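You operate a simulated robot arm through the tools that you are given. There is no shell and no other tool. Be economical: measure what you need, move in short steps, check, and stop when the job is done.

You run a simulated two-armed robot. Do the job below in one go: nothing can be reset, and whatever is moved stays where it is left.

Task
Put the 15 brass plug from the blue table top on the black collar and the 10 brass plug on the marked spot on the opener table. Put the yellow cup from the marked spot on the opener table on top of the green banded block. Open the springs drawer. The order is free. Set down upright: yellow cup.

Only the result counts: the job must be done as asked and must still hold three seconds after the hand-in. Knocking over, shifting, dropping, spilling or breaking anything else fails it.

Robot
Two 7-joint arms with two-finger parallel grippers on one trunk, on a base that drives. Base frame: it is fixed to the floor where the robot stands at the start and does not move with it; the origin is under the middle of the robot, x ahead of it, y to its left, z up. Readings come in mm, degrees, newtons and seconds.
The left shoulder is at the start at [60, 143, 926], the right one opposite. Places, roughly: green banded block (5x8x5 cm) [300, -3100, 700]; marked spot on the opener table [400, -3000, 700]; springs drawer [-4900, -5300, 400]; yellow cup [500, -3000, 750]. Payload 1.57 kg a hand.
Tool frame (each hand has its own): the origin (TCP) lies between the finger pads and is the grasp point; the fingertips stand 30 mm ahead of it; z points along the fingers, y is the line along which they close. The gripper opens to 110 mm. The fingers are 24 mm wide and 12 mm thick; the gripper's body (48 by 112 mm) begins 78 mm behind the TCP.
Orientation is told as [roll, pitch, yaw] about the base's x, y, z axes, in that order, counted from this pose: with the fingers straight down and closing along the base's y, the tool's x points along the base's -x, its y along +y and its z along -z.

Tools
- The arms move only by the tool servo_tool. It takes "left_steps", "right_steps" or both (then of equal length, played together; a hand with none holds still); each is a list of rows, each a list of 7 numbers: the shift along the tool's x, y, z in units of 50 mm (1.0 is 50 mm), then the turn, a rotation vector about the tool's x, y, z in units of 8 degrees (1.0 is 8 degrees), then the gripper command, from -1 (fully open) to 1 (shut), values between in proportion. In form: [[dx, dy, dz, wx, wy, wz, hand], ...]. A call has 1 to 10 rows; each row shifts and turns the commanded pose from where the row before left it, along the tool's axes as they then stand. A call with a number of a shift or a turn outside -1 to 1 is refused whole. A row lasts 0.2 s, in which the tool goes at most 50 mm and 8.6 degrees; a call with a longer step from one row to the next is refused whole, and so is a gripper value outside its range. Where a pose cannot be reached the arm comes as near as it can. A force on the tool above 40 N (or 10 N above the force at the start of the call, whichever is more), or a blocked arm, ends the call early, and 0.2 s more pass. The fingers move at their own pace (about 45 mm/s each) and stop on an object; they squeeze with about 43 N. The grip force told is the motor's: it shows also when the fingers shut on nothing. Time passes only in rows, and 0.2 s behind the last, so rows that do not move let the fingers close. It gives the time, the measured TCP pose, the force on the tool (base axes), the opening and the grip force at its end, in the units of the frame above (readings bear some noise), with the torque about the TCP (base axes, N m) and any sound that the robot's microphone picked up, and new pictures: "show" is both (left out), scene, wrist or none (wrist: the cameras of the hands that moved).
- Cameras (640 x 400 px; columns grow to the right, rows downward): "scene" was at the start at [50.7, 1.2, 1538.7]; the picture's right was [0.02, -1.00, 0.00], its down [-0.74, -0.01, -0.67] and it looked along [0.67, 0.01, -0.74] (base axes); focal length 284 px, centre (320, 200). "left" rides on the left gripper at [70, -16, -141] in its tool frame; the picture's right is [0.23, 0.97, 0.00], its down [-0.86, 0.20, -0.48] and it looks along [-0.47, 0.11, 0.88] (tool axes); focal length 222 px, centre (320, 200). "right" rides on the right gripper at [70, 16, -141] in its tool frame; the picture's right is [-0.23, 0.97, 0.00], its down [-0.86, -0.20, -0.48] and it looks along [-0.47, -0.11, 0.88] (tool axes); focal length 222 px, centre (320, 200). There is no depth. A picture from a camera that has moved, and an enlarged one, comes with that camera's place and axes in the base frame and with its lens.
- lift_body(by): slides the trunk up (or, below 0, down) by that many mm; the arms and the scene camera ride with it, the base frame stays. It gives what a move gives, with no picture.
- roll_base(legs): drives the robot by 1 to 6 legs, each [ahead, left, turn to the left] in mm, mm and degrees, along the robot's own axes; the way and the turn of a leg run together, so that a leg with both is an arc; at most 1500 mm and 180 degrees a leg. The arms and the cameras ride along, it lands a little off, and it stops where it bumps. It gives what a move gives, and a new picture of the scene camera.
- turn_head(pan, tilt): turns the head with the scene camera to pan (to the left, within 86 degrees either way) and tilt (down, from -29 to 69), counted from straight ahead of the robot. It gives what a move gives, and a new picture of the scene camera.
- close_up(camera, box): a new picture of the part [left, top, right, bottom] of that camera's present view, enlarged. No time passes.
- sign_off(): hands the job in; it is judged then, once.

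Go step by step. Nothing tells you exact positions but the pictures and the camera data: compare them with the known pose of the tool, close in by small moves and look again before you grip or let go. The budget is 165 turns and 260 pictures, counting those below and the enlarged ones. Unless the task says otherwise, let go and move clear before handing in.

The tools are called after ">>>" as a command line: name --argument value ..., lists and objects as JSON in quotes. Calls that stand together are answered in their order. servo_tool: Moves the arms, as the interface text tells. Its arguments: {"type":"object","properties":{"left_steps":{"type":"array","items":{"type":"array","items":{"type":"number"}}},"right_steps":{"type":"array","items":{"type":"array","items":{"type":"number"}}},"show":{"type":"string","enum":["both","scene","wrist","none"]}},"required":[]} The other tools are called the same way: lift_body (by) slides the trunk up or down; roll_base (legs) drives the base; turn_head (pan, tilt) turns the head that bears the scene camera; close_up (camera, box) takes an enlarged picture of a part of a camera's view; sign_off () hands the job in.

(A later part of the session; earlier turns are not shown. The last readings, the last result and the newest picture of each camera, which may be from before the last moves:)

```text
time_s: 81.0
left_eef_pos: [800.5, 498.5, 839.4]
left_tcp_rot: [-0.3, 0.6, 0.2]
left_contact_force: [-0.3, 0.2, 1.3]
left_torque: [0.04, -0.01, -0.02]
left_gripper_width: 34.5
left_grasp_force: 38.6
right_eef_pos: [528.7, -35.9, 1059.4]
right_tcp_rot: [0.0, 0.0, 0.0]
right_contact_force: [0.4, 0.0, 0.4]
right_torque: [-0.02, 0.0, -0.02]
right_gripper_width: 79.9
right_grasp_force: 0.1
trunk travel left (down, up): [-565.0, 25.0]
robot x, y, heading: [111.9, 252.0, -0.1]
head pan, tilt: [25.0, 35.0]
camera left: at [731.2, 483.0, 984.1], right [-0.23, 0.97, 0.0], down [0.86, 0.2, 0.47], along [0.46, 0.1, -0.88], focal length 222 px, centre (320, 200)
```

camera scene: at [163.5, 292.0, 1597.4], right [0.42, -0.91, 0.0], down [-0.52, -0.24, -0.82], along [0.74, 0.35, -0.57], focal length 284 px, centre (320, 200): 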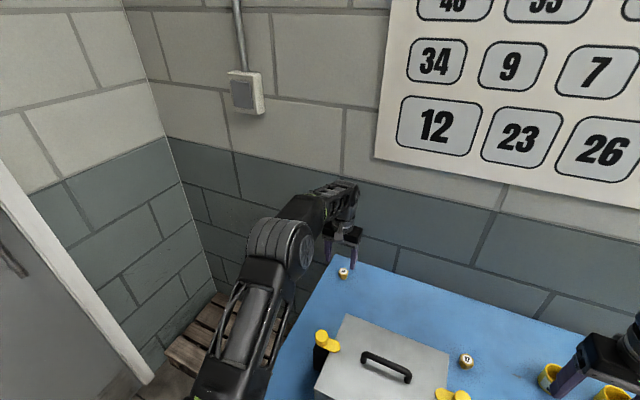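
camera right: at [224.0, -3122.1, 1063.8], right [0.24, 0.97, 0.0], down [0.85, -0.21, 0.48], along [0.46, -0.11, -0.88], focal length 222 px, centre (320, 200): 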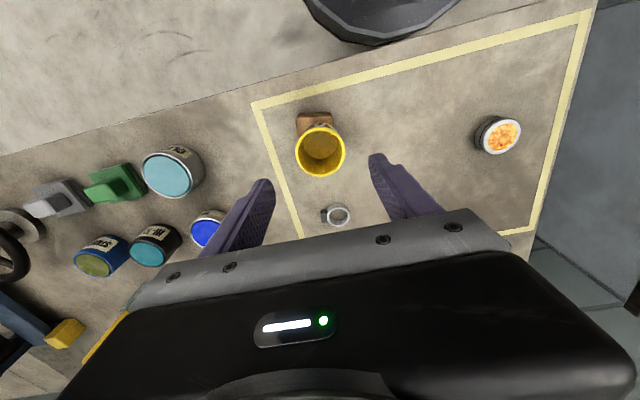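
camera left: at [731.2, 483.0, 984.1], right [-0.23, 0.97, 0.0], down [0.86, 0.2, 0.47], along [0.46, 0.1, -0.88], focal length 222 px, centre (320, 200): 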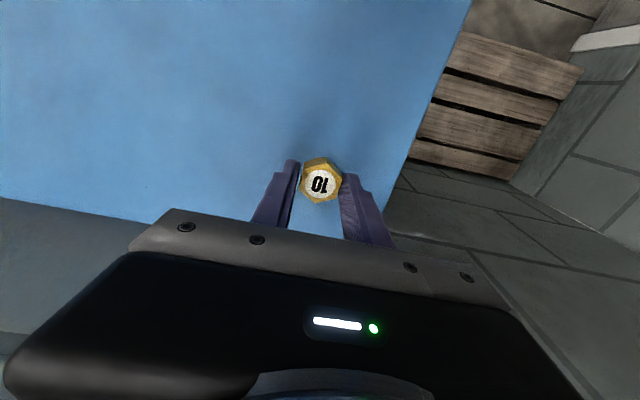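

Plug 10 gripped. I'll lift and draw it back high over the crate's side.

>>> servo_tool --left_steps '[[0, 0, -0.8, 0, 0, 0, 1], [0.2, 0, -0.9, 0, 0, 0, 1], [0.3, 0, -0.9, 0, 0, 0, 1], [0.4, 0, -0.85, 0, 0, 0, 1], [0.5, 0, -0.8, 0, 0, 0, 1], [0.9, 0, 0, 0, 0, 0, 1], [0.9, 0, 0, 0, 0, 0, 1], [0.9, 0, 0, 0, 0, 0, 1], [0.9, 0, 0, 0, 0, 0, 1], [0.9, 0, 0, 0, 0, 0, 1]]' --show "both"

```text
time_s: 83.2
left_eef_pos: [507.4, 496.8, 1057.6]
left_tcp_rot: [-0.3, 0.6, 0.0]
left_contact_force: [-1.0, -1.0, -1.2]
left_torque: [-0.02, -0.03, 0.01]
left_gripper_width: 34.2
left_grasp_force: 41.9
right_eef_pos: [528.3, -35.8, 1060.7]
right_tcp_rot: [0.0, 0.0, -0.1]
right_contact_force: [0.1, 0.1, 0.1]
right_torque: [0.0, -0.02, -0.01]
right_gripper_width: 80.1
right_grasp_force: 0.1
trunk travel left (down, up): [-565.0, 25.0]
robot x, y, heading: [110.3, 252.3, 0.0]
head pan, tilt: [25.0, 35.0]
camera scene: at [162.0, 292.2, 1597.4], right [0.42, -0.91, 0.0], down [-0.52, -0.24, -0.82], along [0.74, 0.35, -0.57], focal length 284 px, centre (320, 200)
camera left: at [436.8, 481.8, 1199.6], right [-0.23, 0.97, 0.0], down [0.86, 0.2, 0.47], along [0.46, 0.1, -0.88], focal length 222 px, centre (320, 200)
```

scene: 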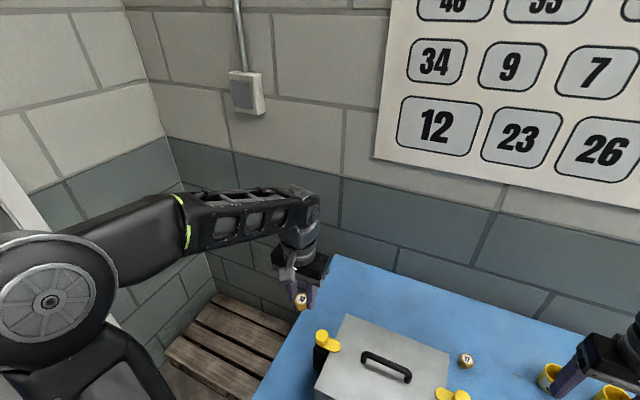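
left: 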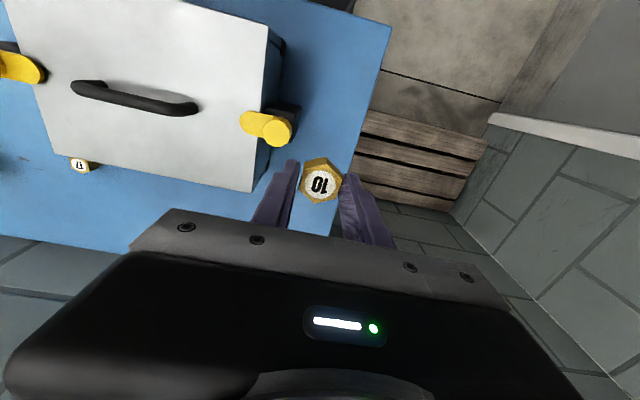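

Holding plug 10 securely. I'll back off and drive right to the opener table, stopping at about y=−3080 so the left arm reaches the marked rectangle's middle [405,−3000].

>>> roll_base --legs '[[-265, 0, 0], [0, -1500, 0], [0, -1500, 0]]'

>>> turn_head --pan 0 --tilt 48

```text
time_s: 99.0
left_eef_pos: [187.9, -2462.4, 1057.9]
left_tcp_rot: [-0.3, 0.7, 0.5]
left_contact_force: [-0.6, 0.1, -1.7]
left_torque: [-0.01, 0.0, -0.02]
left_gripper_width: 34.3
left_grasp_force: 42.0
right_eef_pos: [214.6, -2996.2, 1059.0]
right_tcp_rot: [0.0, 0.0, 0.4]
right_contact_force: [0.0, -1.0, 0.6]
right_torque: [0.01, -0.02, 0.03]
right_gripper_width: 79.8
right_grasp_force: 0.0
trunk travel left (down, up): [-565.0, 25.0]
robot x, y, heading: [-205.5, -2708.2, 0.4]
head pan, tilt: [25.0, 35.0]
camera scene: at [-154.0, -2671.0, 1597.4], right [0.43, -0.9, 0.0], down [-0.52, -0.25, -0.82], along [0.74, 0.35, -0.57], focal length 284 px, centre (320, 200)
```

scene: 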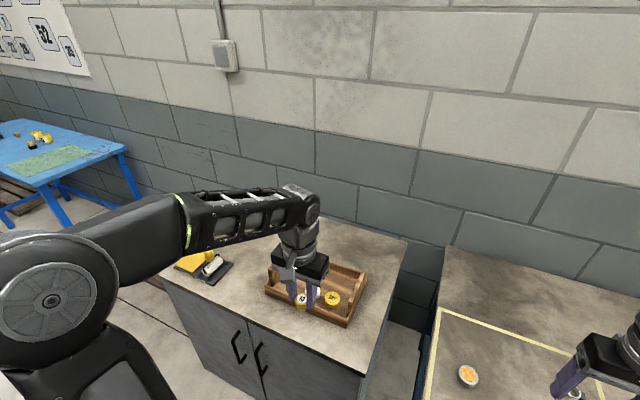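

```text
time_s: 99.9
left_eef_pos: [188.4, -2462.4, 1056.5]
left_tcp_rot: [-0.3, 0.7, 0.5]
left_contact_force: [0.0, 0.0, -1.2]
left_torque: [-0.02, 0.01, -0.05]
left_gripper_width: 34.3
left_grasp_force: 41.6
right_eef_pos: [213.9, -2995.5, 1060.9]
right_tcp_rot: [0.0, 0.0, 0.4]
right_contact_force: [0.0, -0.1, 0.8]
right_torque: [-0.04, -0.02, 0.01]
right_gripper_width: 79.9
right_grasp_force: 0.1
trunk travel left (down, up): [-565.0, 25.0]
robot x, y, heading: [-208.7, -2709.2, 0.4]
head pan, tilt: [0.0, 48.0]
camera scene: at [-154.7, -2707.8, 1578.4], right [0.01, -1.0, 0.0], down [-0.74, -0.01, -0.67], along [0.67, 0.01, -0.74], focal length 284 px, centre (320, 200)
```

scene: 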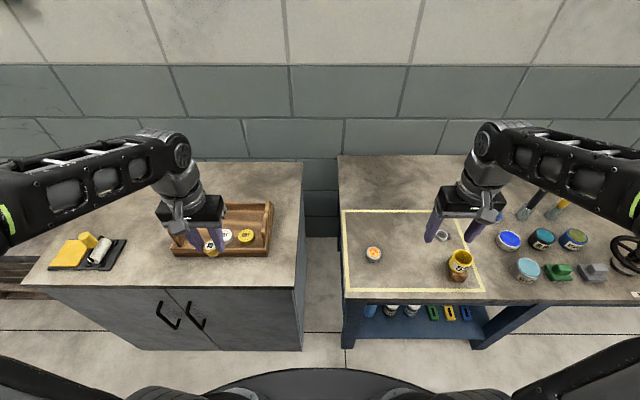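

I'll go another 350 mm right and 75 mm ahead.

>>> roll_base --legs '[[0, -350, 0], [75, 0, -0.4]]'

```text
time_s: 102.8
left_eef_pos: [270.3, -2808.4, 1055.5]
left_tcp_rot: [-0.3, 0.8, 0.5]
left_contact_force: [0.6, 0.2, -0.7]
left_torque: [0.0, 0.07, 0.01]
left_gripper_width: 34.1
left_grasp_force: 41.8
right_eef_pos: [296.7, -3341.6, 1060.2]
right_tcp_rot: [0.0, 0.0, 0.4]
right_contact_force: [0.5, 0.7, 0.1]
right_torque: [-0.01, 0.01, 0.01]
right_gripper_width: 79.7
right_grasp_force: 0.0
trunk travel left (down, up): [-565.0, 25.0]
robot x, y, heading: [-124.9, -3056.7, 0.4]
head pan, tilt: [0.0, 48.0]
camera scene: at [-72.8, -3054.5, 1578.3], right [0.01, -1.0, 0.0], down [-0.74, -0.01, -0.67], along [0.67, 0.01, -0.74], focal length 284 px, centre (320, 200)
```

scene: 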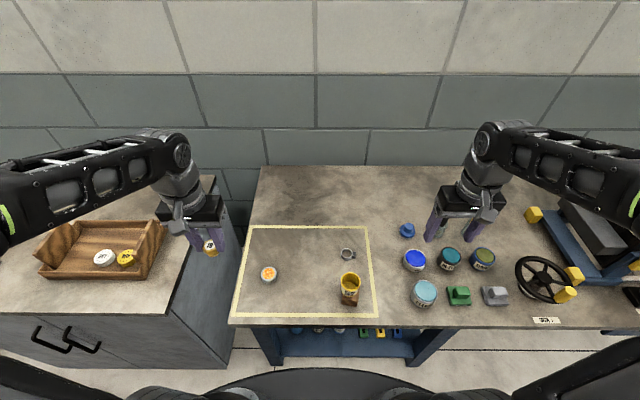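

All is visible and the rectangle's middle is free. I'll carry the plug over [405,−2995] and descend to about z=855.

>>> servo_tool --left_steps '[[-0.534, -0.753, 0, 0, 0, 0, 1], [-0.534, -0.753, 0, 0, 0, 0, 1], [-0.534, -0.753, 0, 0, 0, 0, 1], [-0.534, -0.753, 0, 0, 0, 0, 1], [-0.534, -0.753, 0, 0, 0, 0, 1], [0, 0, 0.8, 0, 0, 0, 1], [0, 0, 0.8, 0, 0, 0, 1], [0, 0, 0.8, 0, 0, 0, 1], [0, 0, 0.8, 0, 0, 0, 1], [0, 0, 0.8, 0, 0, 0, 1]]' --show "both"

```text
time_s: 105.0
left_eef_pos: [401.5, -2994.9, 856.4]
left_tcp_rot: [-0.3, 0.8, 0.6]
left_contact_force: [0.4, 0.5, -0.4]
left_torque: [-0.02, 0.02, -0.03]
left_gripper_width: 34.4
left_grasp_force: 42.0
right_eef_pos: [293.8, -3342.7, 1059.9]
right_tcp_rot: [0.0, 0.1, 0.4]
right_contact_force: [-0.5, 0.3, 0.0]
right_torque: [-0.02, 0.03, -0.02]
right_gripper_width: 80.0
right_grasp_force: 0.1
trunk travel left (down, up): [-565.0, 25.0]
robot x, y, heading: [-123.8, -3055.6, 0.5]
head pan, tilt: [0.0, 48.0]
camera scene: at [-74.2, -3054.7, 1578.4], right [0.01, -1.0, 0.0], down [-0.74, -0.01, -0.67], along [0.67, 0.01, -0.74], focal length 284 px, centre (320, 200)
camera left: at [332.4, -3012.1, 998.4], right [-0.24, 0.97, 0.0], down [0.86, 0.21, 0.47], along [0.45, 0.11, -0.88], focal length 222 px, centre (320, 200)
```

scene: 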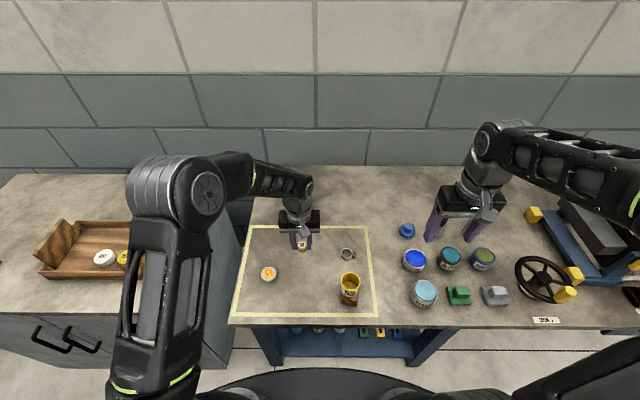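
left: 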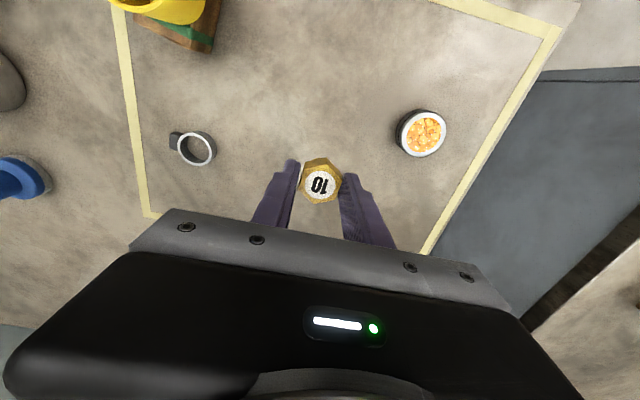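

Clear below. I'll descend to ~768, then feel for the table.

>>> servo_tool --left_steps '[[0, 0, 0.7, 0, 0, 0, 1], [0, 0, 0.7, 0, 0, 0, 1], [0, 0, 0.36, 0, 0, 0, 1], [0, 0, 0.04, 0, 0, 0, 1], [0, 0, 0.04, 0, 0, 0, 1], [0, 0, 0, 0, 0, 0, 1]]' --show "none"

>>> close_up --camera "scene" --box '[254, 210, 350, 270]'

```text
time_s: 106.4
left_eef_pos: [400.2, -2997.4, 764.9]
left_tcp_rot: [-0.2, 0.7, 0.5]
left_contact_force: [-0.6, 0.4, -1.3]
left_torque: [0.02, 0.0, 0.02]
left_gripper_width: 34.5
left_grasp_force: 42.1
right_eef_pos: [295.4, -3341.3, 1060.5]
right_tcp_rot: [-0.1, 0.0, 0.4]
right_contact_force: [0.3, -0.3, 0.1]
right_torque: [0.03, 0.01, 0.0]
right_gripper_width: 79.8
right_grasp_force: 0.0
trunk travel left (down, up): [-565.0, 25.0]
robot x, y, heading: [-126.7, -3053.9, 0.5]
head pan, tilt: [0.0, 48.0]
```

```text
6.67 times, centred on (302, 240) of scene
camera zoom: at [-74.7, -3054.7, 1578.3], right [0.01, -1.0, 0.0], down [-0.74, -0.01, -0.67], along [0.67, 0.01, -0.74], focal length 1896 px, centre (440, -67)
```

zoom: 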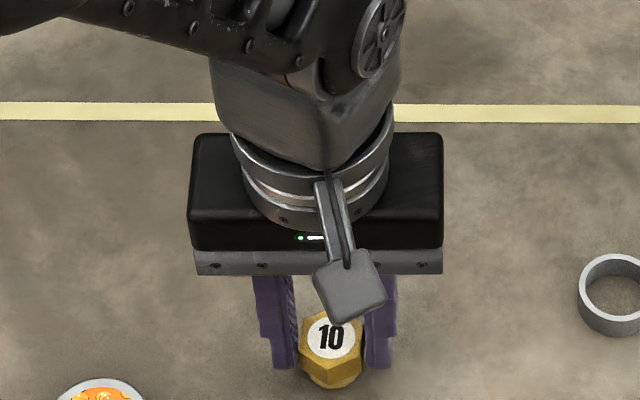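

>>> servo_tool --left_steps '[[0, 0, 0.05, 0, 0, 0, 1], [0, 0, 0.04, 0, 0, 0, 1], [0, 0, 0.04, 0, 0, 0, 1], [0, 0, 0, 0, 0, 0, 1]]' --show "none"

```text
time_s: 107.4
left_eef_pos: [400.2, -2997.5, 760.3]
left_tcp_rot: [-0.4, 0.4, 0.7]
left_contact_force: [0.8, 1.5, 33.0]
left_torque: [0.13, 0.07, 0.08]
left_gripper_width: 34.3
left_grasp_force: 41.8
right_eef_pos: [292.7, -3341.8, 1060.5]
right_tcp_rot: [0.0, -0.1, 0.4]
right_contact_force: [0.4, -0.3, -0.3]
right_torque: [-0.01, 0.0, 0.01]
right_gripper_width: 79.8
right_grasp_force: 0.0
trunk travel left (down, up): [-565.0, 25.0]
robot x, y, heading: [-123.9, -3052.9, 0.5]
head pan, tilt: [0.0, 48.0]
```

Table contact felt. I'll ease up 2 mm, release and rise.

>>> servo_tool --left_steps '[[0, 0, -0.04, 0, 0, 0, 1], [0, 0, 0, 0, 0, 0, 0.2], [0, 0, 0, 0, 0, 0, 0], [0, 0, 0, 0, 0, 0, -0.2], [0, 0, 0, 0, 0, 0, -0.2], [0, 0, -0.5, 0, 0, 0, -0.2], [0, 0, -0.9, 0, 0, 0, -0.2], [0, 0, -0.9, 0, 0, 0, -0.2], [0, 0, -0.9, 0, 0, 0, -0.2], [0, 0, 0, 0, 0, 0, -0.2]]' --show "wrist"

>>> close_up --camera "scene" --box '[230, 210, 390, 310]'

```text
time_s: 109.6
left_eef_pos: [401.4, -2996.2, 919.2]
left_tcp_rot: [-0.3, 0.5, 0.7]
left_contact_force: [0.6, -0.1, -0.1]
left_torque: [0.03, 0.01, 0.02]
left_gripper_width: 66.1
left_grasp_force: 0.1
right_eef_pos: [295.6, -3342.0, 1059.8]
right_tcp_rot: [0.0, 0.0, 0.4]
right_contact_force: [-0.2, 0.1, -0.1]
right_torque: [0.01, 0.03, 0.0]
right_gripper_width: 79.7
right_grasp_force: 0.0
trunk travel left (down, up): [-565.0, 25.0]
robot x, y, heading: [-128.8, -3056.4, 0.4]
head pan, tilt: [0.0, 48.0]
camera left: at [333.7, -3012.2, 1062.4], right [-0.24, 0.97, 0.0], down [0.86, 0.21, 0.47], along [0.45, 0.11, -0.88], focal length 222 px, centre (320, 200)
```

left: 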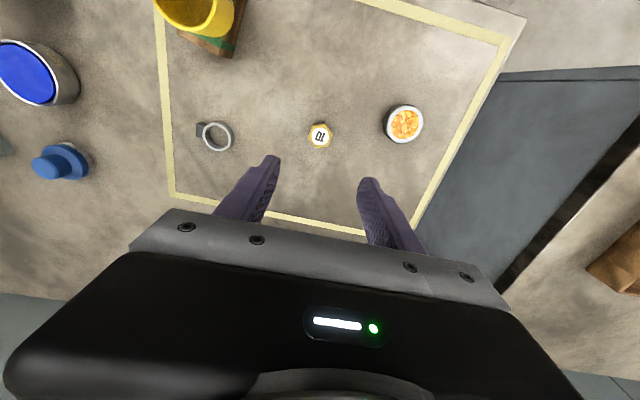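

```text
4.00 times, centred on (310, 260) of scene
camera zoom: at [-74.3, -3054.8, 1578.3], right [0.01, -1.0, 0.0], down [-0.74, -0.01, -0.67], along [0.67, 0.01, -0.74], focal length 1138 px, centre (360, -40)
```

zoom: 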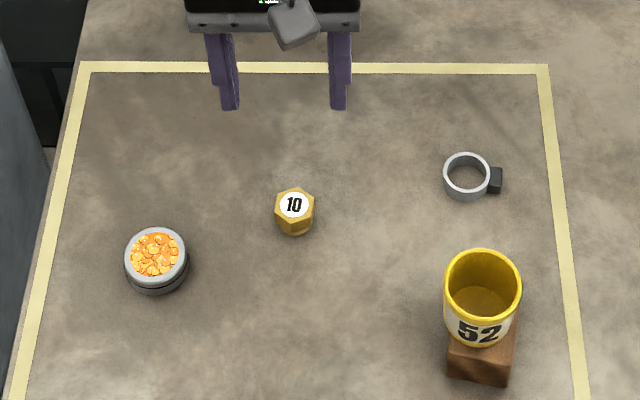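

All three placements are done: plug 10 stands in the marked area and the cup is on the block. Now for the springs drawer; I'll raise the left hand, back away from the bench, and drive right into the open floor.

>>> servo_tool --left_steps '[[0.5, 0.3, -0.8, 0, 0, 0, -0.2], [0.5, 0.5, -0.7, 0, 0, 0, -0.2], [0.5, 0.8, 0, 0, 0, 0, -0.2], [0.3, 0.8, 0, 0, 0, 0, -0.2]]' --show "none"

>>> turn_head --pan -80 --tilt 20

>>> roll_base --legs '[[-190, 0, -0.4], [0, -950, 0]]'

```text
time_s: 110.6
left_eef_pos: [310.4, -2874.1, 992.7]
left_tcp_rot: [-0.3, 0.7, 0.4]
left_contact_force: [0.0, 0.7, -0.2]
left_torque: [-0.01, 0.04, -0.01]
left_gripper_width: 65.9
left_grasp_force: 0.0
right_eef_pos: [293.8, -3341.5, 1061.4]
right_tcp_rot: [0.0, 0.0, 0.4]
right_contact_force: [0.2, 0.7, -0.1]
right_torque: [-0.01, 0.0, 0.03]
right_gripper_width: 79.8
right_grasp_force: 0.0
trunk travel left (down, up): [-565.0, 25.0]
robot x, y, heading: [-126.1, -3055.6, 0.3]
head pan, tilt: [0.0, 48.0]
```

```text
time_s: 112.1
left_eef_pos: [310.7, -2875.6, 993.7]
left_tcp_rot: [-0.2, 0.7, 0.7]
left_contact_force: [-0.3, 0.4, 0.3]
left_torque: [-0.03, -0.02, -0.02]
left_gripper_width: 66.0
left_grasp_force: 0.0
right_eef_pos: [295.7, -3340.5, 1060.4]
right_tcp_rot: [-0.1, 0.0, 0.4]
right_contact_force: [0.5, -0.5, -0.3]
right_torque: [-0.02, 0.04, 0.0]
right_gripper_width: 79.8
right_grasp_force: 0.1
trunk travel left (down, up): [-565.0, 25.0]
robot x, y, heading: [-124.1, -3056.4, 0.7]
head pan, tilt: [-80.0, 20.0]
camera scene: at [-136.7, -3146.8, 1621.2], right [-0.98, -0.18, 0.0], down [-0.06, 0.34, -0.94], along [0.17, -0.92, -0.34], focal length 284 px, centre (320, 200)
```

scene: 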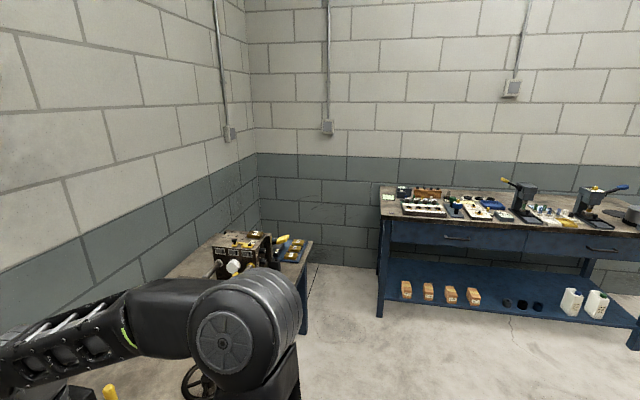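

```text
time_s: 118.2
left_eef_pos: [115.5, -3829.8, 993.3]
left_tcp_rot: [-0.3, 0.8, -1.1]
left_contact_force: [0.0, 0.1, -0.1]
left_torque: [-0.01, 0.04, 0.0]
left_gripper_width: 65.9
left_grasp_force: 0.1
right_eef_pos: [85.8, -4295.8, 1060.1]
right_tcp_rot: [0.0, 0.0, -1.2]
right_contact_force: [0.4, 0.6, 1.0]
right_torque: [0.01, -0.04, 0.03]
right_gripper_width: 79.8
right_grasp_force: 0.0
trunk travel left (down, up): [-565.0, 25.0]
robot x, y, heading: [-325.9, -3994.0, -1.0]
head pan, tilt: [-80.0, 20.0]
camera scene: at [-339.4, -4088.4, 1621.2], right [-0.99, -0.15, 0.0], down [-0.05, 0.34, -0.94], along [0.14, -0.93, -0.34], focal length 284 px, centre (320, 200)
```

scene: 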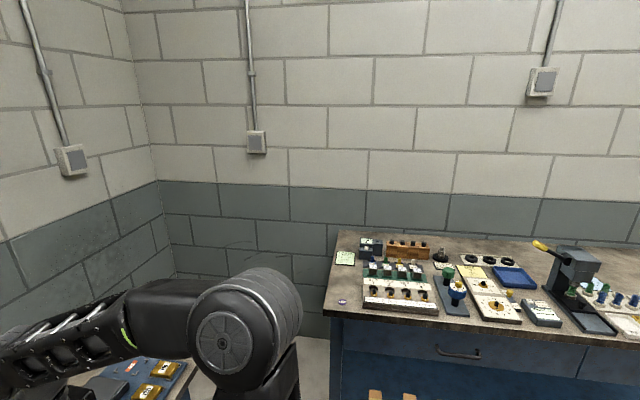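

I'll back up a little and turn right to face the far wall, then look along it for the springs drawer.

>>> roll_base --legs '[[-250, 0, 0], [0, 0, -89]]'

>>> turn_head --pan -70 --tilt 12

```text
time_s: 123.9
left_eef_pos: [-416.5, -4432.8, 993.0]
left_tcp_rot: [-0.4, 0.6, -91.7]
left_contact_force: [-0.4, -0.1, 0.4]
left_torque: [0.0, 0.03, 0.02]
left_gripper_width: 66.1
left_grasp_force: 0.1
right_eef_pos: [-882.0, -4398.7, 1061.4]
right_tcp_rot: [0.0, -0.1, -91.9]
right_contact_force: [0.5, 0.2, 0.8]
right_torque: [0.01, -0.02, -0.04]
right_gripper_width: 79.7
right_grasp_force: 0.0
trunk travel left (down, up): [-565.0, 25.0]
robot x, y, heading: [-580.2, -3988.5, -91.9]
head pan, tilt: [-80.0, 20.0]
camera scene: at [-668.2, -3974.1, 1621.2], right [-0.14, 0.99, 0.0], down [0.34, 0.05, -0.94], along [-0.93, -0.13, -0.34], focal length 284 px, centre (320, 200)
```

scene: 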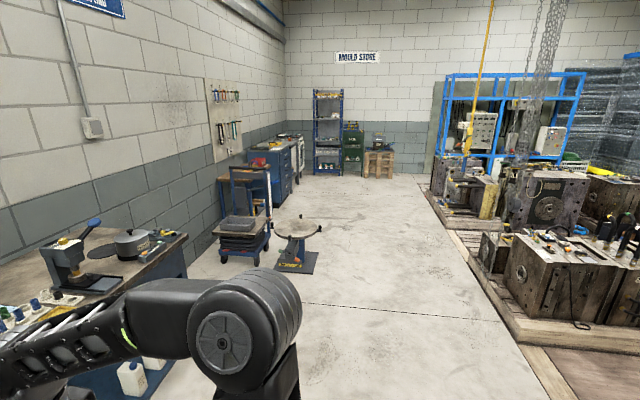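

```text
time_s: 124.6
left_eef_pos: [-416.4, -4432.4, 994.0]
left_tcp_rot: [-0.3, 0.8, -91.7]
left_contact_force: [-0.2, 0.3, 0.3]
left_torque: [0.01, -0.03, 0.01]
left_gripper_width: 65.8
left_grasp_force: 0.1
right_eef_pos: [-880.7, -4398.8, 1059.9]
right_tcp_rot: [0.1, 0.0, -91.9]
right_contact_force: [1.0, 0.0, 0.8]
right_torque: [0.03, -0.01, 0.01]
right_gripper_width: 79.5
right_grasp_force: 0.1
trunk travel left (down, up): [-565.0, 25.0]
robot x, y, heading: [-579.1, -3989.4, -91.7]
head pan, tilt: [-70.0, 12.0]
camera scene: at [-664.5, -3989.9, 1634.2], right [-0.31, 0.95, 0.0], down [0.2, 0.06, -0.98], along [-0.93, -0.3, -0.21], focal length 284 px, centre (320, 200)
```

scene: 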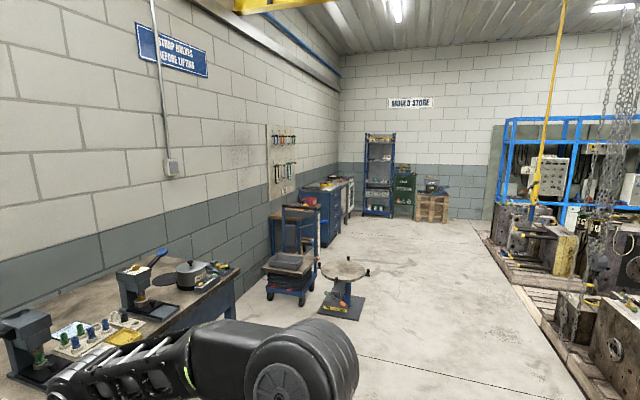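

>>> close_up --camera "scene" --box '[255, 130, 415, 230]'

```text
4.00 times, centred on (335, 180) of scene
camera zoom: at [-664.5, -3989.9, 1634.2], right [-0.31, 0.95, 0.0], down [0.2, 0.06, -0.98], along [-0.93, -0.3, -0.21], focal length 1138 px, centre (260, 280)
```

zoom: 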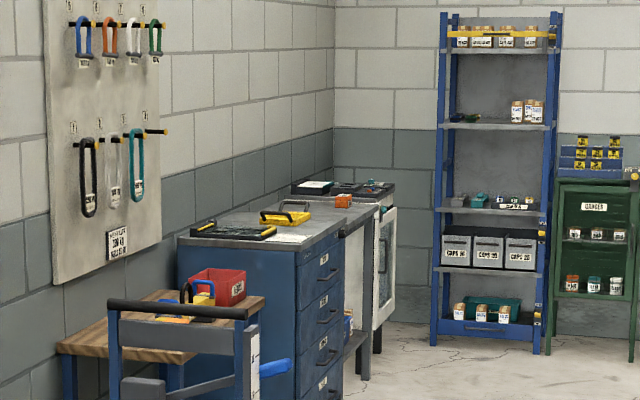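

The blue drawer chest ahead on the far wall (facing +y) fits [-4900,-5300]. A turntable stands at about [-3285,-4570], so I'll pass at y≈−3640, keeping my hands clear.

>>> roll_base --legs '[[-350, 0, 1.7], [0, -1500, 0], [0, -1000, 0]]'

```text
time_s: 126.3
left_eef_pos: [-360.2, -4236.9, 993.1]
left_tcp_rot: [-0.3, 0.7, -86.8]
left_contact_force: [0.6, 0.3, 0.1]
left_torque: [0.01, 0.04, 0.03]
left_gripper_width: 65.9
left_grasp_force: 0.1
right_eef_pos: [-827.0, -4243.1, 1060.9]
right_tcp_rot: [0.0, 0.0, -86.9]
right_contact_force: [0.2, 0.3, 0.2]
right_torque: [-0.02, 0.03, 0.0]
right_gripper_width: 79.9
right_grasp_force: 0.1
trunk travel left (down, up): [-565.0, 25.0]
robot x, y, heading: [-563.3, -3808.8, -86.8]
head pan, tilt: [-70.0, 12.0]
stopped in leg 1: the robot was blocked; the commanded pose is now the measured one
camera scene: at [-644.6, -3817.1, 1634.4], right [-0.39, 0.92, 0.0], down [0.19, 0.08, -0.98], along [-0.9, -0.38, -0.21], focal length 284 px, centre (320, 200)
```

scene: 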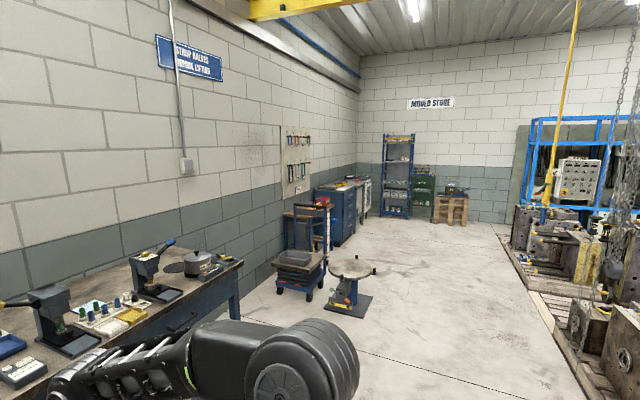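

I bumped something behind (the trolley). I'll step forward, square up, go sideways past it, then shift.

>>> roll_base --legs '[[40, 0, -3.2], [0, -1400, 0]]'

>>> turn_head --pan -86 --tilt 30

```text
time_s: 128.1
left_eef_pos: [-426.8, -4293.7, 993.1]
left_tcp_rot: [-0.4, 0.6, -90.7]
left_contact_force: [0.4, -0.1, 0.1]
left_torque: [0.03, 0.04, 0.0]
left_gripper_width: 66.1
left_grasp_force: 0.1
right_eef_pos: [-891.0, -4268.5, 1060.5]
right_tcp_rot: [0.0, 0.1, -91.0]
right_contact_force: [0.4, 0.5, 0.5]
right_torque: [0.02, 0.01, 0.02]
right_gripper_width: 79.8
right_grasp_force: 0.0
trunk travel left (down, up): [-565.0, 25.0]
robot x, y, heading: [-595.8, -3851.7, -90.6]
head pan, tilt: [-70.0, 12.0]
stopped in leg 2: the robot was blocked; the commanded pose is now the measured one
camera scene: at [-681.1, -3855.8, 1634.2], right [-0.33, 0.94, 0.0], down [0.2, 0.07, -0.98], along [-0.92, -0.32, -0.21], focal length 284 px, centre (320, 200)
```

scene: 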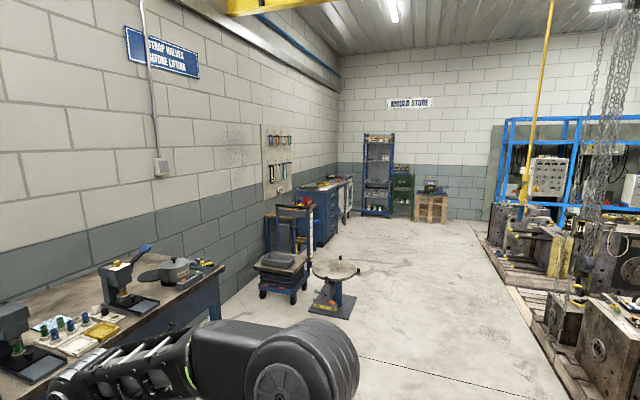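

```text
time_s: 128.9
left_eef_pos: [-425.6, -4292.7, 992.9]
left_tcp_rot: [-0.4, 0.6, -90.8]
left_contact_force: [0.7, 0.3, -0.1]
left_torque: [-0.02, -0.01, -0.03]
left_gripper_width: 66.2
left_grasp_force: 0.0
right_eef_pos: [-891.5, -4267.7, 1060.0]
right_tcp_rot: [0.1, 0.0, -91.0]
right_contact_force: [-0.4, 0.0, -0.7]
right_torque: [0.0, -0.01, 0.0]
right_gripper_width: 79.8
right_grasp_force: 0.1
trunk travel left (down, up): [-565.0, 25.0]
robot x, y, heading: [-595.3, -3856.4, -90.7]
head pan, tilt: [-85.9, 30.0]
camera scene: at [-683.5, -3829.5, 1605.2], right [-0.06, 1.0, 0.0], down [0.5, 0.03, -0.87], along [-0.86, -0.05, -0.5], focal length 284 px, centre (320, 200)
```

scene: 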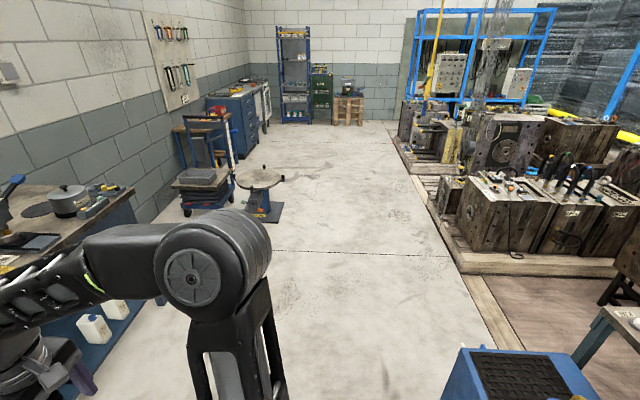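

A blue box with a black top near my back-right blocked me. I'll go forward 250 mm first, then sideways, clearing it.

>>> roll_base --legs '[[250, 20, 0.7], [0, -700, 0]]'

```text
time_s: 134.2
left_eef_pos: [-1114.9, -4541.7, 994.8]
left_tcp_rot: [-0.3, 0.5, -90.7]
left_contact_force: [-0.3, -0.5, 0.5]
left_torque: [0.02, 0.02, -0.01]
left_gripper_width: 65.8
left_grasp_force: 0.0
right_eef_pos: [-1581.7, -4515.3, 1060.3]
right_tcp_rot: [0.0, -0.1, -90.9]
right_contact_force: [1.3, -1.0, -0.6]
right_torque: [0.01, -0.04, -0.02]
right_gripper_width: 79.8
right_grasp_force: 0.1
trunk travel left (down, up): [-565.0, 25.0]
robot x, y, heading: [-1284.3, -4102.3, -90.8]
head pan, tilt: [-85.9, 30.0]
camera scene: at [-1373.1, -4077.9, 1605.1], right [-0.06, 1.0, 0.0], down [0.5, 0.03, -0.87], along [-0.86, -0.05, -0.5], focal length 284 px, centre (320, 200)
```

scene: 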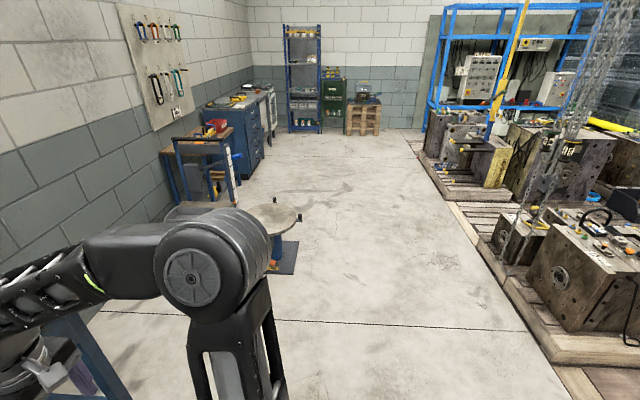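

Clear now. I'll go sideways 400 mm, back to y≈−3650, and then along past the turntable.

>>> roll_base --legs '[[0, -450, 0.8], [-450, 0, 0], [0, -1500, 0]]'

```text
time_s: 146.1
left_eef_pos: [-3000.9, -4075.0, 993.3]
left_tcp_rot: [-0.3, 0.5, -89.9]
left_contact_force: [0.2, 0.5, 0.1]
left_torque: [0.0, 0.0, -0.04]
left_gripper_width: 66.2
left_grasp_force: 0.0
right_eef_pos: [-3468.9, -4057.4, 1060.6]
right_tcp_rot: [0.0, -0.1, -90.1]
right_contact_force: [0.0, 0.7, -0.3]
right_torque: [0.01, 0.0, -0.05]
right_gripper_width: 79.8
right_grasp_force: 0.1
trunk travel left (down, up): [-565.0, 25.0]
robot x, y, heading: [-3176.4, -3635.0, -89.7]
head pan, tilt: [-85.9, 30.0]
camera scene: at [-3266.0, -3615.7, 1605.1], right [-0.07, 1.0, 0.0], down [0.5, 0.04, -0.87], along [-0.86, -0.06, -0.5], focal length 284 px, centre (320, 200)
```

scene: 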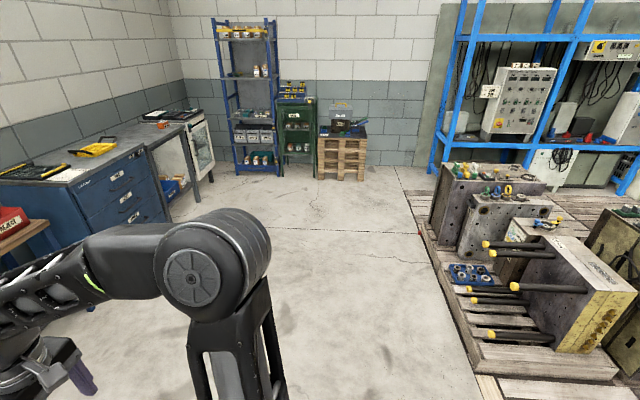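

The drawer chest is close now on the left. I'll continue 1500 mm along and then look at it straight on.

>>> roll_base --legs '[[0, -1500, 0]]'

>>> turn_head --pan 0 --tilt 35

```text
time_s: 153.5
left_eef_pos: [-4504.1, -4069.2, 993.5]
left_tcp_rot: [-0.2, 0.6, -90.7]
left_contact_force: [-0.1, -0.1, -0.3]
left_torque: [0.01, -0.03, -0.01]
left_gripper_width: 66.2
left_grasp_force: 0.1
right_eef_pos: [-4971.4, -4044.0, 1060.4]
right_tcp_rot: [0.0, 0.0, -90.9]
right_contact_force: [-0.2, -0.3, -0.4]
right_torque: [-0.02, -0.04, -0.01]
right_gripper_width: 79.8
right_grasp_force: 0.0
trunk travel left (down, up): [-565.0, 25.0]
robot x, y, heading: [-4674.9, -3629.6, -90.7]
head pan, tilt: [-85.9, 30.0]
camera scene: at [-4762.9, -3605.4, 1605.1], right [-0.06, 1.0, 0.0], down [0.5, 0.03, -0.87], along [-0.86, -0.05, -0.5], focal length 284 px, centre (320, 200)
```

scene: 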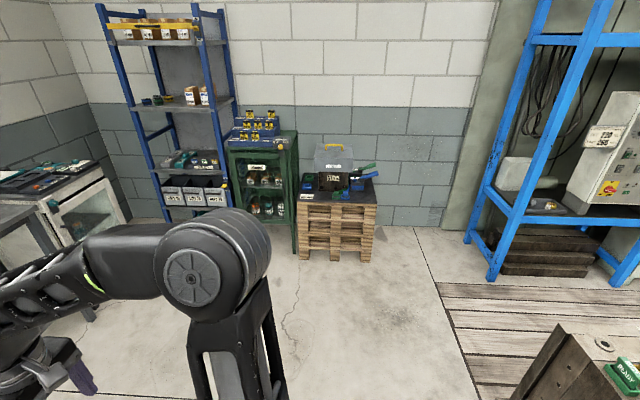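

```text
time_s: 155.1
left_eef_pos: [-4504.2, -4069.1, 992.8]
left_tcp_rot: [-0.5, 0.6, -90.8]
left_contact_force: [0.3, 0.2, 0.5]
left_torque: [-0.04, 0.01, -0.04]
left_gripper_width: 65.9
left_grasp_force: 0.0
right_eef_pos: [-4970.9, -4043.8, 1061.3]
right_tcp_rot: [0.0, -0.1, -90.9]
right_contact_force: [-0.3, -0.6, -0.3]
right_torque: [-0.02, -0.02, -0.01]
right_gripper_width: 79.9
right_grasp_force: 0.0
trunk travel left (down, up): [-565.0, 25.0]
robot x, y, heading: [-4675.8, -3629.0, -90.5]
head pan, tilt: [0.0, 35.0]
camera scene: at [-4673.4, -3688.2, 1597.4], right [-1.0, 0.01, 0.0], down [0.01, 0.57, -0.82], along [-0.01, -0.82, -0.57], focal length 284 px, centre (320, 200)
```

scene: 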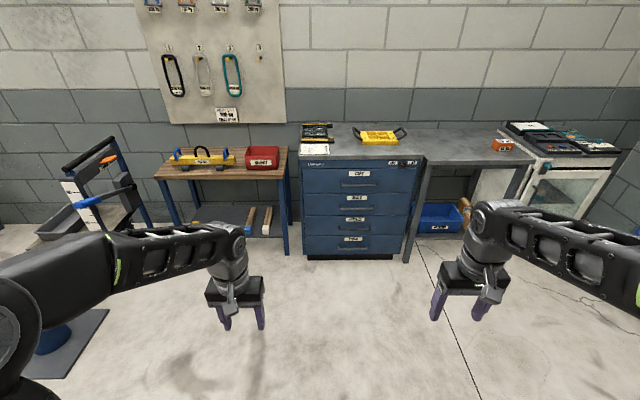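

>>> close_up --camera "scene" --box '[290, 145, 450, 270]'

```text
3.20 times, centred on (370, 208) of scene
camera zoom: at [-4673.4, -3688.2, 1597.4], right [-1.0, 0.01, 0.0], down [0.01, 0.57, -0.82], along [-0.01, -0.82, -0.57], focal length 910 px, centre (160, 176)
```

zoom: 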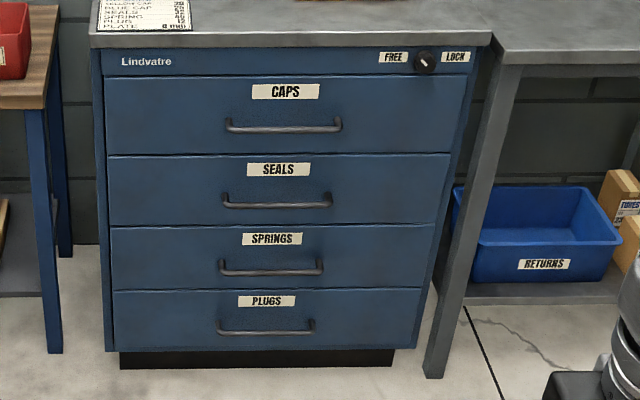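

Found the chest: drawers CAPS, SEALS, SPRINGS, PLUGS, with a FREE/LOCK knob. I'll drive nearer and inspect the knob and the handle.

>>> roll_base --legs '[[700, -90, 0.5]]'

>>> turn_head --pan -12 --tilt 52

```text
time_s: 159.0
left_eef_pos: [-4597.2, -4784.6, 993.6]
left_tcp_rot: [-0.4, 0.6, -90.3]
left_contact_force: [0.0, 0.6, 0.6]
left_torque: [-0.01, 0.02, 0.0]
left_gripper_width: 65.7
left_grasp_force: 0.2
right_eef_pos: [-5064.0, -4762.9, 1060.8]
right_tcp_rot: [0.0, 0.0, -90.6]
right_contact_force: [0.3, -0.4, 0.0]
right_torque: [-0.01, -0.02, 0.02]
right_gripper_width: 80.2
right_grasp_force: 0.0
trunk travel left (down, up): [-565.0, 25.0]
robot x, y, heading: [-4771.5, -4344.6, -90.3]
head pan, tilt: [0.0, 35.0]
camera scene: at [-4769.9, -4404.4, 1597.3], right [-1.0, 0.01, 0.0], down [0.0, 0.57, -0.82], along [0.0, -0.82, -0.57], focal length 284 px, centre (320, 200)
```

scene: 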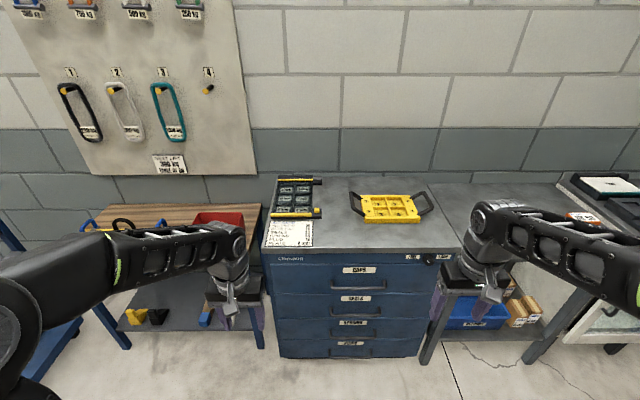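

```text
time_s: 159.8
left_eef_pos: [-4597.7, -4782.3, 993.6]
left_tcp_rot: [-0.5, 0.6, -90.2]
left_contact_force: [-0.3, 1.1, -0.2]
left_torque: [0.02, 0.06, 0.01]
left_gripper_width: 66.2
left_grasp_force: 0.0
right_eef_pos: [-5063.8, -4761.8, 1060.6]
right_tcp_rot: [0.0, 0.0, -90.5]
right_contact_force: [-0.3, -0.2, 0.7]
right_torque: [-0.02, 0.0, -0.01]
right_gripper_width: 79.8
right_grasp_force: 0.0
trunk travel left (down, up): [-565.0, 25.0]
robot x, y, heading: [-4773.0, -4348.2, -90.2]
head pan, tilt: [-12.0, 52.0]
camera scene: at [-4785.3, -4389.2, 1573.0], right [-0.98, 0.21, 0.0], down [0.17, 0.77, -0.62], along [-0.13, -0.6, -0.79], focal length 284 px, centre (320, 200)
```

scene: 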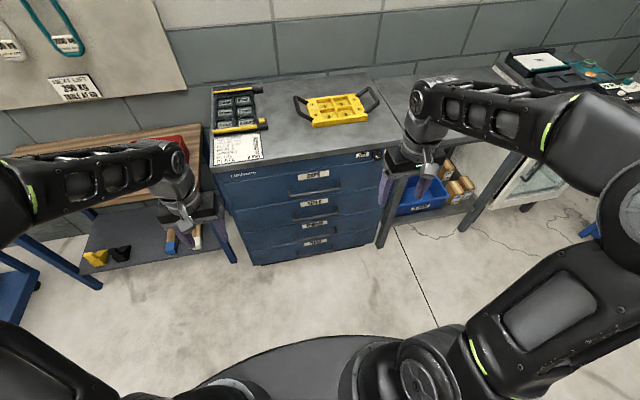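

>>> close_up --camera "scene" --box '[330, 130, 410, 180]'

>>> close_up --camera "scene" --box '[220, 150, 396, 260]'

>>> close_up --camera "scene" --box '[205, 125, 269, 165]'

```text
8.00 times, centred on (370, 155) of scene
camera zoom: at [-4785.3, -4389.2, 1573.0], right [-0.98, 0.21, 0.0], down [0.17, 0.77, -0.62], along [-0.13, -0.6, -0.79], focal length 2276 px, centre (-80, 560)
```

zoom: 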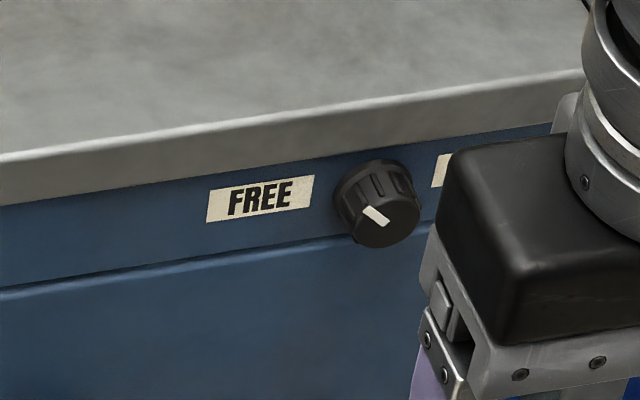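

```text
3.64 times, centred on (308, 205) of scene
camera zoom: at [-4785.3, -4389.2, 1573.0], right [-0.98, 0.21, 0.0], down [0.17, 0.77, -0.62], along [-0.13, -0.6, -0.79], focal length 1034 px, centre (364, 182)
```

zoom: 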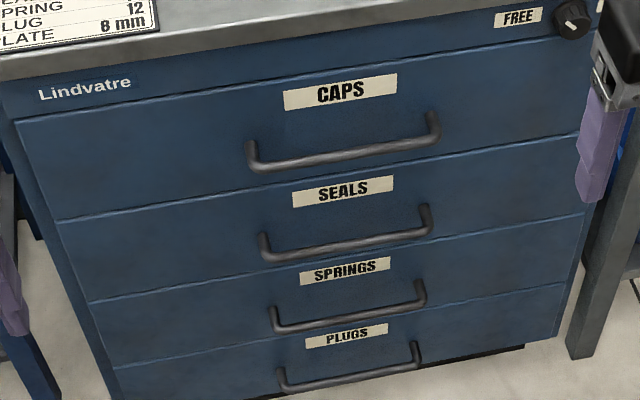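

```text
10.00 times, centred on (237, 145) of scene
camera zoom: at [-4785.3, -4389.2, 1573.0], right [-0.98, 0.21, 0.0], down [0.17, 0.77, -0.62], along [-0.13, -0.6, -0.79], focal length 2844 px, centre (1150, 750)
```

zoom: 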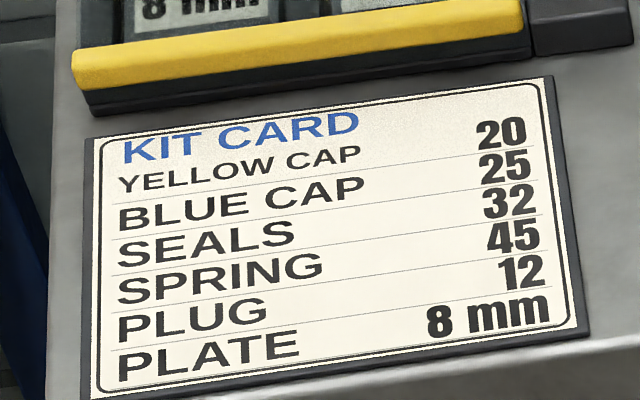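

The knob's pointer is toward FREE, and the springs handle is a bar at ≈[-4909,-5066,410]. I'll lower the trunk by 500 mm so the arm can reach forward at handle height.

>>> lift_body --by -500

>>> turn_head --pan -12 --tilt 35

```text
refused: -500 is not a number from -400 to 400
```

```text
time_s: 160.6
left_eef_pos: [-4597.9, -4783.4, 993.9]
left_tcp_rot: [-0.4, 0.6, -90.3]
left_contact_force: [0.3, 0.2, -0.8]
left_torque: [-0.01, -0.01, 0.01]
left_gripper_width: 66.2
left_grasp_force: 0.0
right_eef_pos: [-5064.3, -4762.7, 1060.3]
right_tcp_rot: [0.0, 0.0, -90.5]
right_contact_force: [0.0, -0.1, 0.2]
right_torque: [0.01, 0.02, 0.0]
right_gripper_width: 79.7
right_grasp_force: 0.0
trunk travel left (down, up): [-565.0, 25.0]
robot x, y, heading: [-4771.6, -4343.4, -90.4]
head pan, tilt: [-12.0, 35.0]
camera scene: at [-4788.1, -4401.7, 1597.3], right [-0.98, 0.21, 0.0], down [0.12, 0.56, -0.82], along [-0.17, -0.8, -0.57], focal length 284 px, centre (320, 200)
```

scene: 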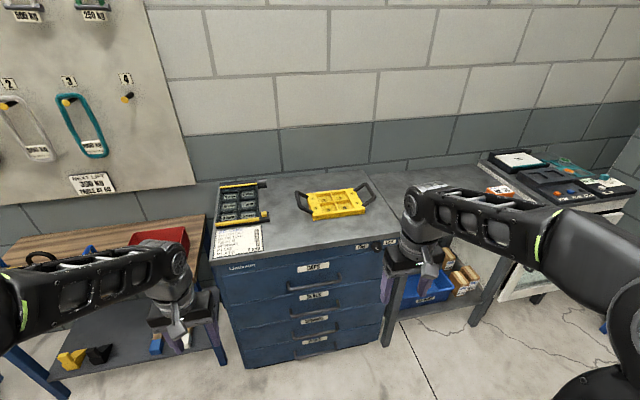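

The lift limit is 400 mm per call; I'll lower in two goes.

>>> lift_body --by -300

>>> lift_body --by -200

>>> turn_head --pan -12 --tilt 40

```text
time_s: 163.6
left_eef_pos: [-4598.0, -4783.3, 693.1]
left_tcp_rot: [-0.5, 0.6, -90.4]
left_contact_force: [-0.8, 0.5, 0.1]
left_torque: [-0.02, 0.03, 0.02]
left_gripper_width: 65.7
left_grasp_force: 0.0
right_eef_pos: [-5065.1, -4760.6, 760.1]
right_tcp_rot: [0.0, 0.0, -90.5]
right_contact_force: [-0.1, 0.2, 0.0]
right_torque: [0.01, 0.02, -0.01]
right_gripper_width: 79.6
right_grasp_force: 0.0
trunk travel left (down, up): [-265.0, 325.0]
robot x, y, heading: [-4772.0, -4344.3, -90.5]
head pan, tilt: [-12.0, 35.0]
```

```text
time_s: 165.8
left_eef_pos: [-4598.1, -4783.3, 493.5]
left_tcp_rot: [-0.4, 0.6, -90.3]
left_contact_force: [0.1, 0.0, 0.6]
left_torque: [-0.01, -0.02, 0.0]
left_gripper_width: 66.0
left_grasp_force: 0.1
right_eef_pos: [-5063.6, -4761.1, 560.1]
right_tcp_rot: [0.0, -0.1, -90.5]
right_contact_force: [0.2, -0.1, 0.5]
right_torque: [0.01, -0.01, -0.01]
right_gripper_width: 80.1
right_grasp_force: 0.1
trunk travel left (down, up): [-65.0, 525.0]
robot x, y, heading: [-4770.4, -4345.8, -90.3]
head pan, tilt: [-12.0, 35.0]
```

```text
time_s: 166.4
left_eef_pos: [-4598.4, -4783.2, 493.1]
left_tcp_rot: [-0.4, 0.6, -90.4]
left_contact_force: [0.5, 0.0, -0.8]
left_torque: [0.03, -0.02, -0.01]
left_gripper_width: 65.9
left_grasp_force: 0.0
right_eef_pos: [-5065.6, -4761.4, 559.5]
right_tcp_rot: [0.0, -0.1, -90.5]
right_contact_force: [0.4, -0.1, 0.0]
right_torque: [0.03, -0.02, 0.02]
right_gripper_width: 79.7
right_grasp_force: 0.1
trunk travel left (down, up): [-65.0, 525.0]
robot x, y, heading: [-4770.0, -4345.3, -90.2]
head pan, tilt: [-12.0, 40.0]
camera scene: at [-4787.5, -4398.7, 1089.8], right [-0.98, 0.21, 0.0], down [0.14, 0.63, -0.77], along [-0.16, -0.75, -0.64], focal length 284 px, centre (320, 200)
```

scene: 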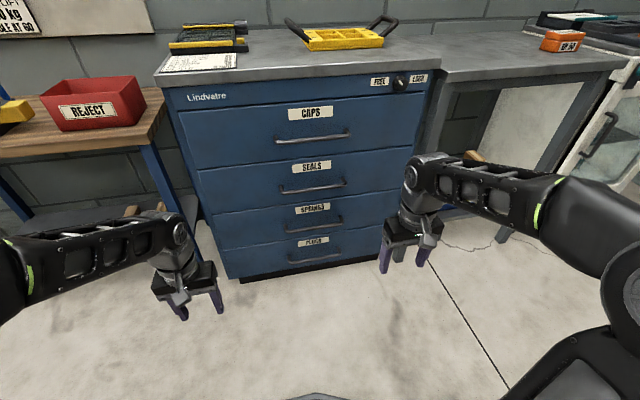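

Good view. I'll first move the right hand forward and inward, in front of the handle column but well short of the chest.

>>> servo_tool --right_steps '[[-0.72, 0.62, 0, 0, 0, 0, -0.2], [-0.72, 0.62, 0, 0, 0, 0, -0.2], [-0.72, 0.62, 0, 0, 0, 0, -0.2], [-0.6, 0.62, 0, 0, 0, 0, -0.2], [-0.6, 0.62, 0, 0, 0, 0, -0.2]]' --show "none"

>>> servo_tool --right_steps '[[0, 0, 0, 0.577, -0.577, -0.577, -0.2], [0, 0, 0, 0.577, -0.577, -0.577, -0.2], [0, 0, 0, 0.577, -0.577, -0.577, -0.2], [0, 0, 0, 0.577, -0.577, -0.577, -0.2], [0, 0, 0, 0.577, -0.577, -0.577, -0.2], [0, 0, 0, 0.577, -0.577, -0.577, -0.2], [0, 0, 0, 0.577, -0.577, -0.577, -0.2]]' --show "scene"

```text
time_s: 167.7
left_eef_pos: [-4597.7, -4783.1, 493.2]
left_tcp_rot: [-0.4, 0.7, -90.1]
left_contact_force: [0.3, -0.1, 0.4]
left_torque: [0.02, -0.03, 0.01]
left_gripper_width: 66.1
left_grasp_force: 0.0
right_eef_pos: [-4908.7, -4933.2, 561.4]
right_tcp_rot: [0.0, 0.0, -90.5]
right_contact_force: [0.3, 0.0, 0.8]
right_torque: [-0.04, -0.05, -0.02]
right_gripper_width: 66.1
right_grasp_force: 0.1
trunk travel left (down, up): [-65.0, 525.0]
robot x, y, heading: [-4771.1, -4344.7, -90.6]
head pan, tilt: [-12.0, 40.0]
```

```text
time_s: 169.2
left_eef_pos: [-4598.6, -4783.1, 494.4]
left_tcp_rot: [-0.4, 0.6, -90.3]
left_contact_force: [0.7, 0.0, -0.5]
left_torque: [0.0, 0.01, -0.03]
left_gripper_width: 65.8
left_grasp_force: 0.0
right_eef_pos: [-4909.9, -4931.6, 560.6]
right_tcp_rot: [-41.6, -19.4, -48.8]
right_contact_force: [0.1, 0.3, 0.4]
right_torque: [0.01, -0.01, 0.0]
right_gripper_width: 66.0
right_grasp_force: 0.1
trunk travel left (down, up): [-65.0, 525.0]
robot x, y, heading: [-4770.2, -4344.3, -90.4]
head pan, tilt: [-12.0, 40.0]
camera scene: at [-4787.4, -4398.7, 1089.8], right [-0.98, 0.21, 0.0], down [0.14, 0.63, -0.77], along [-0.16, -0.75, -0.64], focal length 284 px, centre (320, 200)
```

scene: 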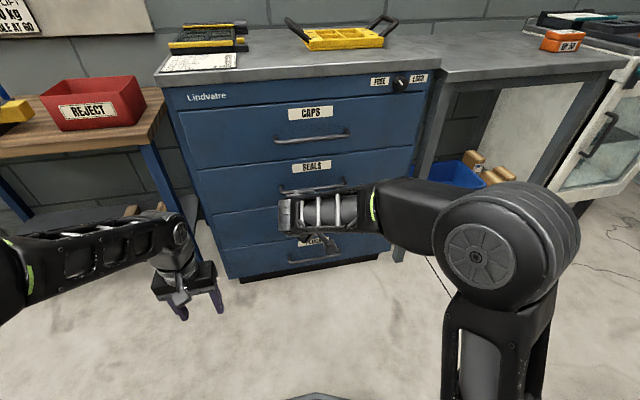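

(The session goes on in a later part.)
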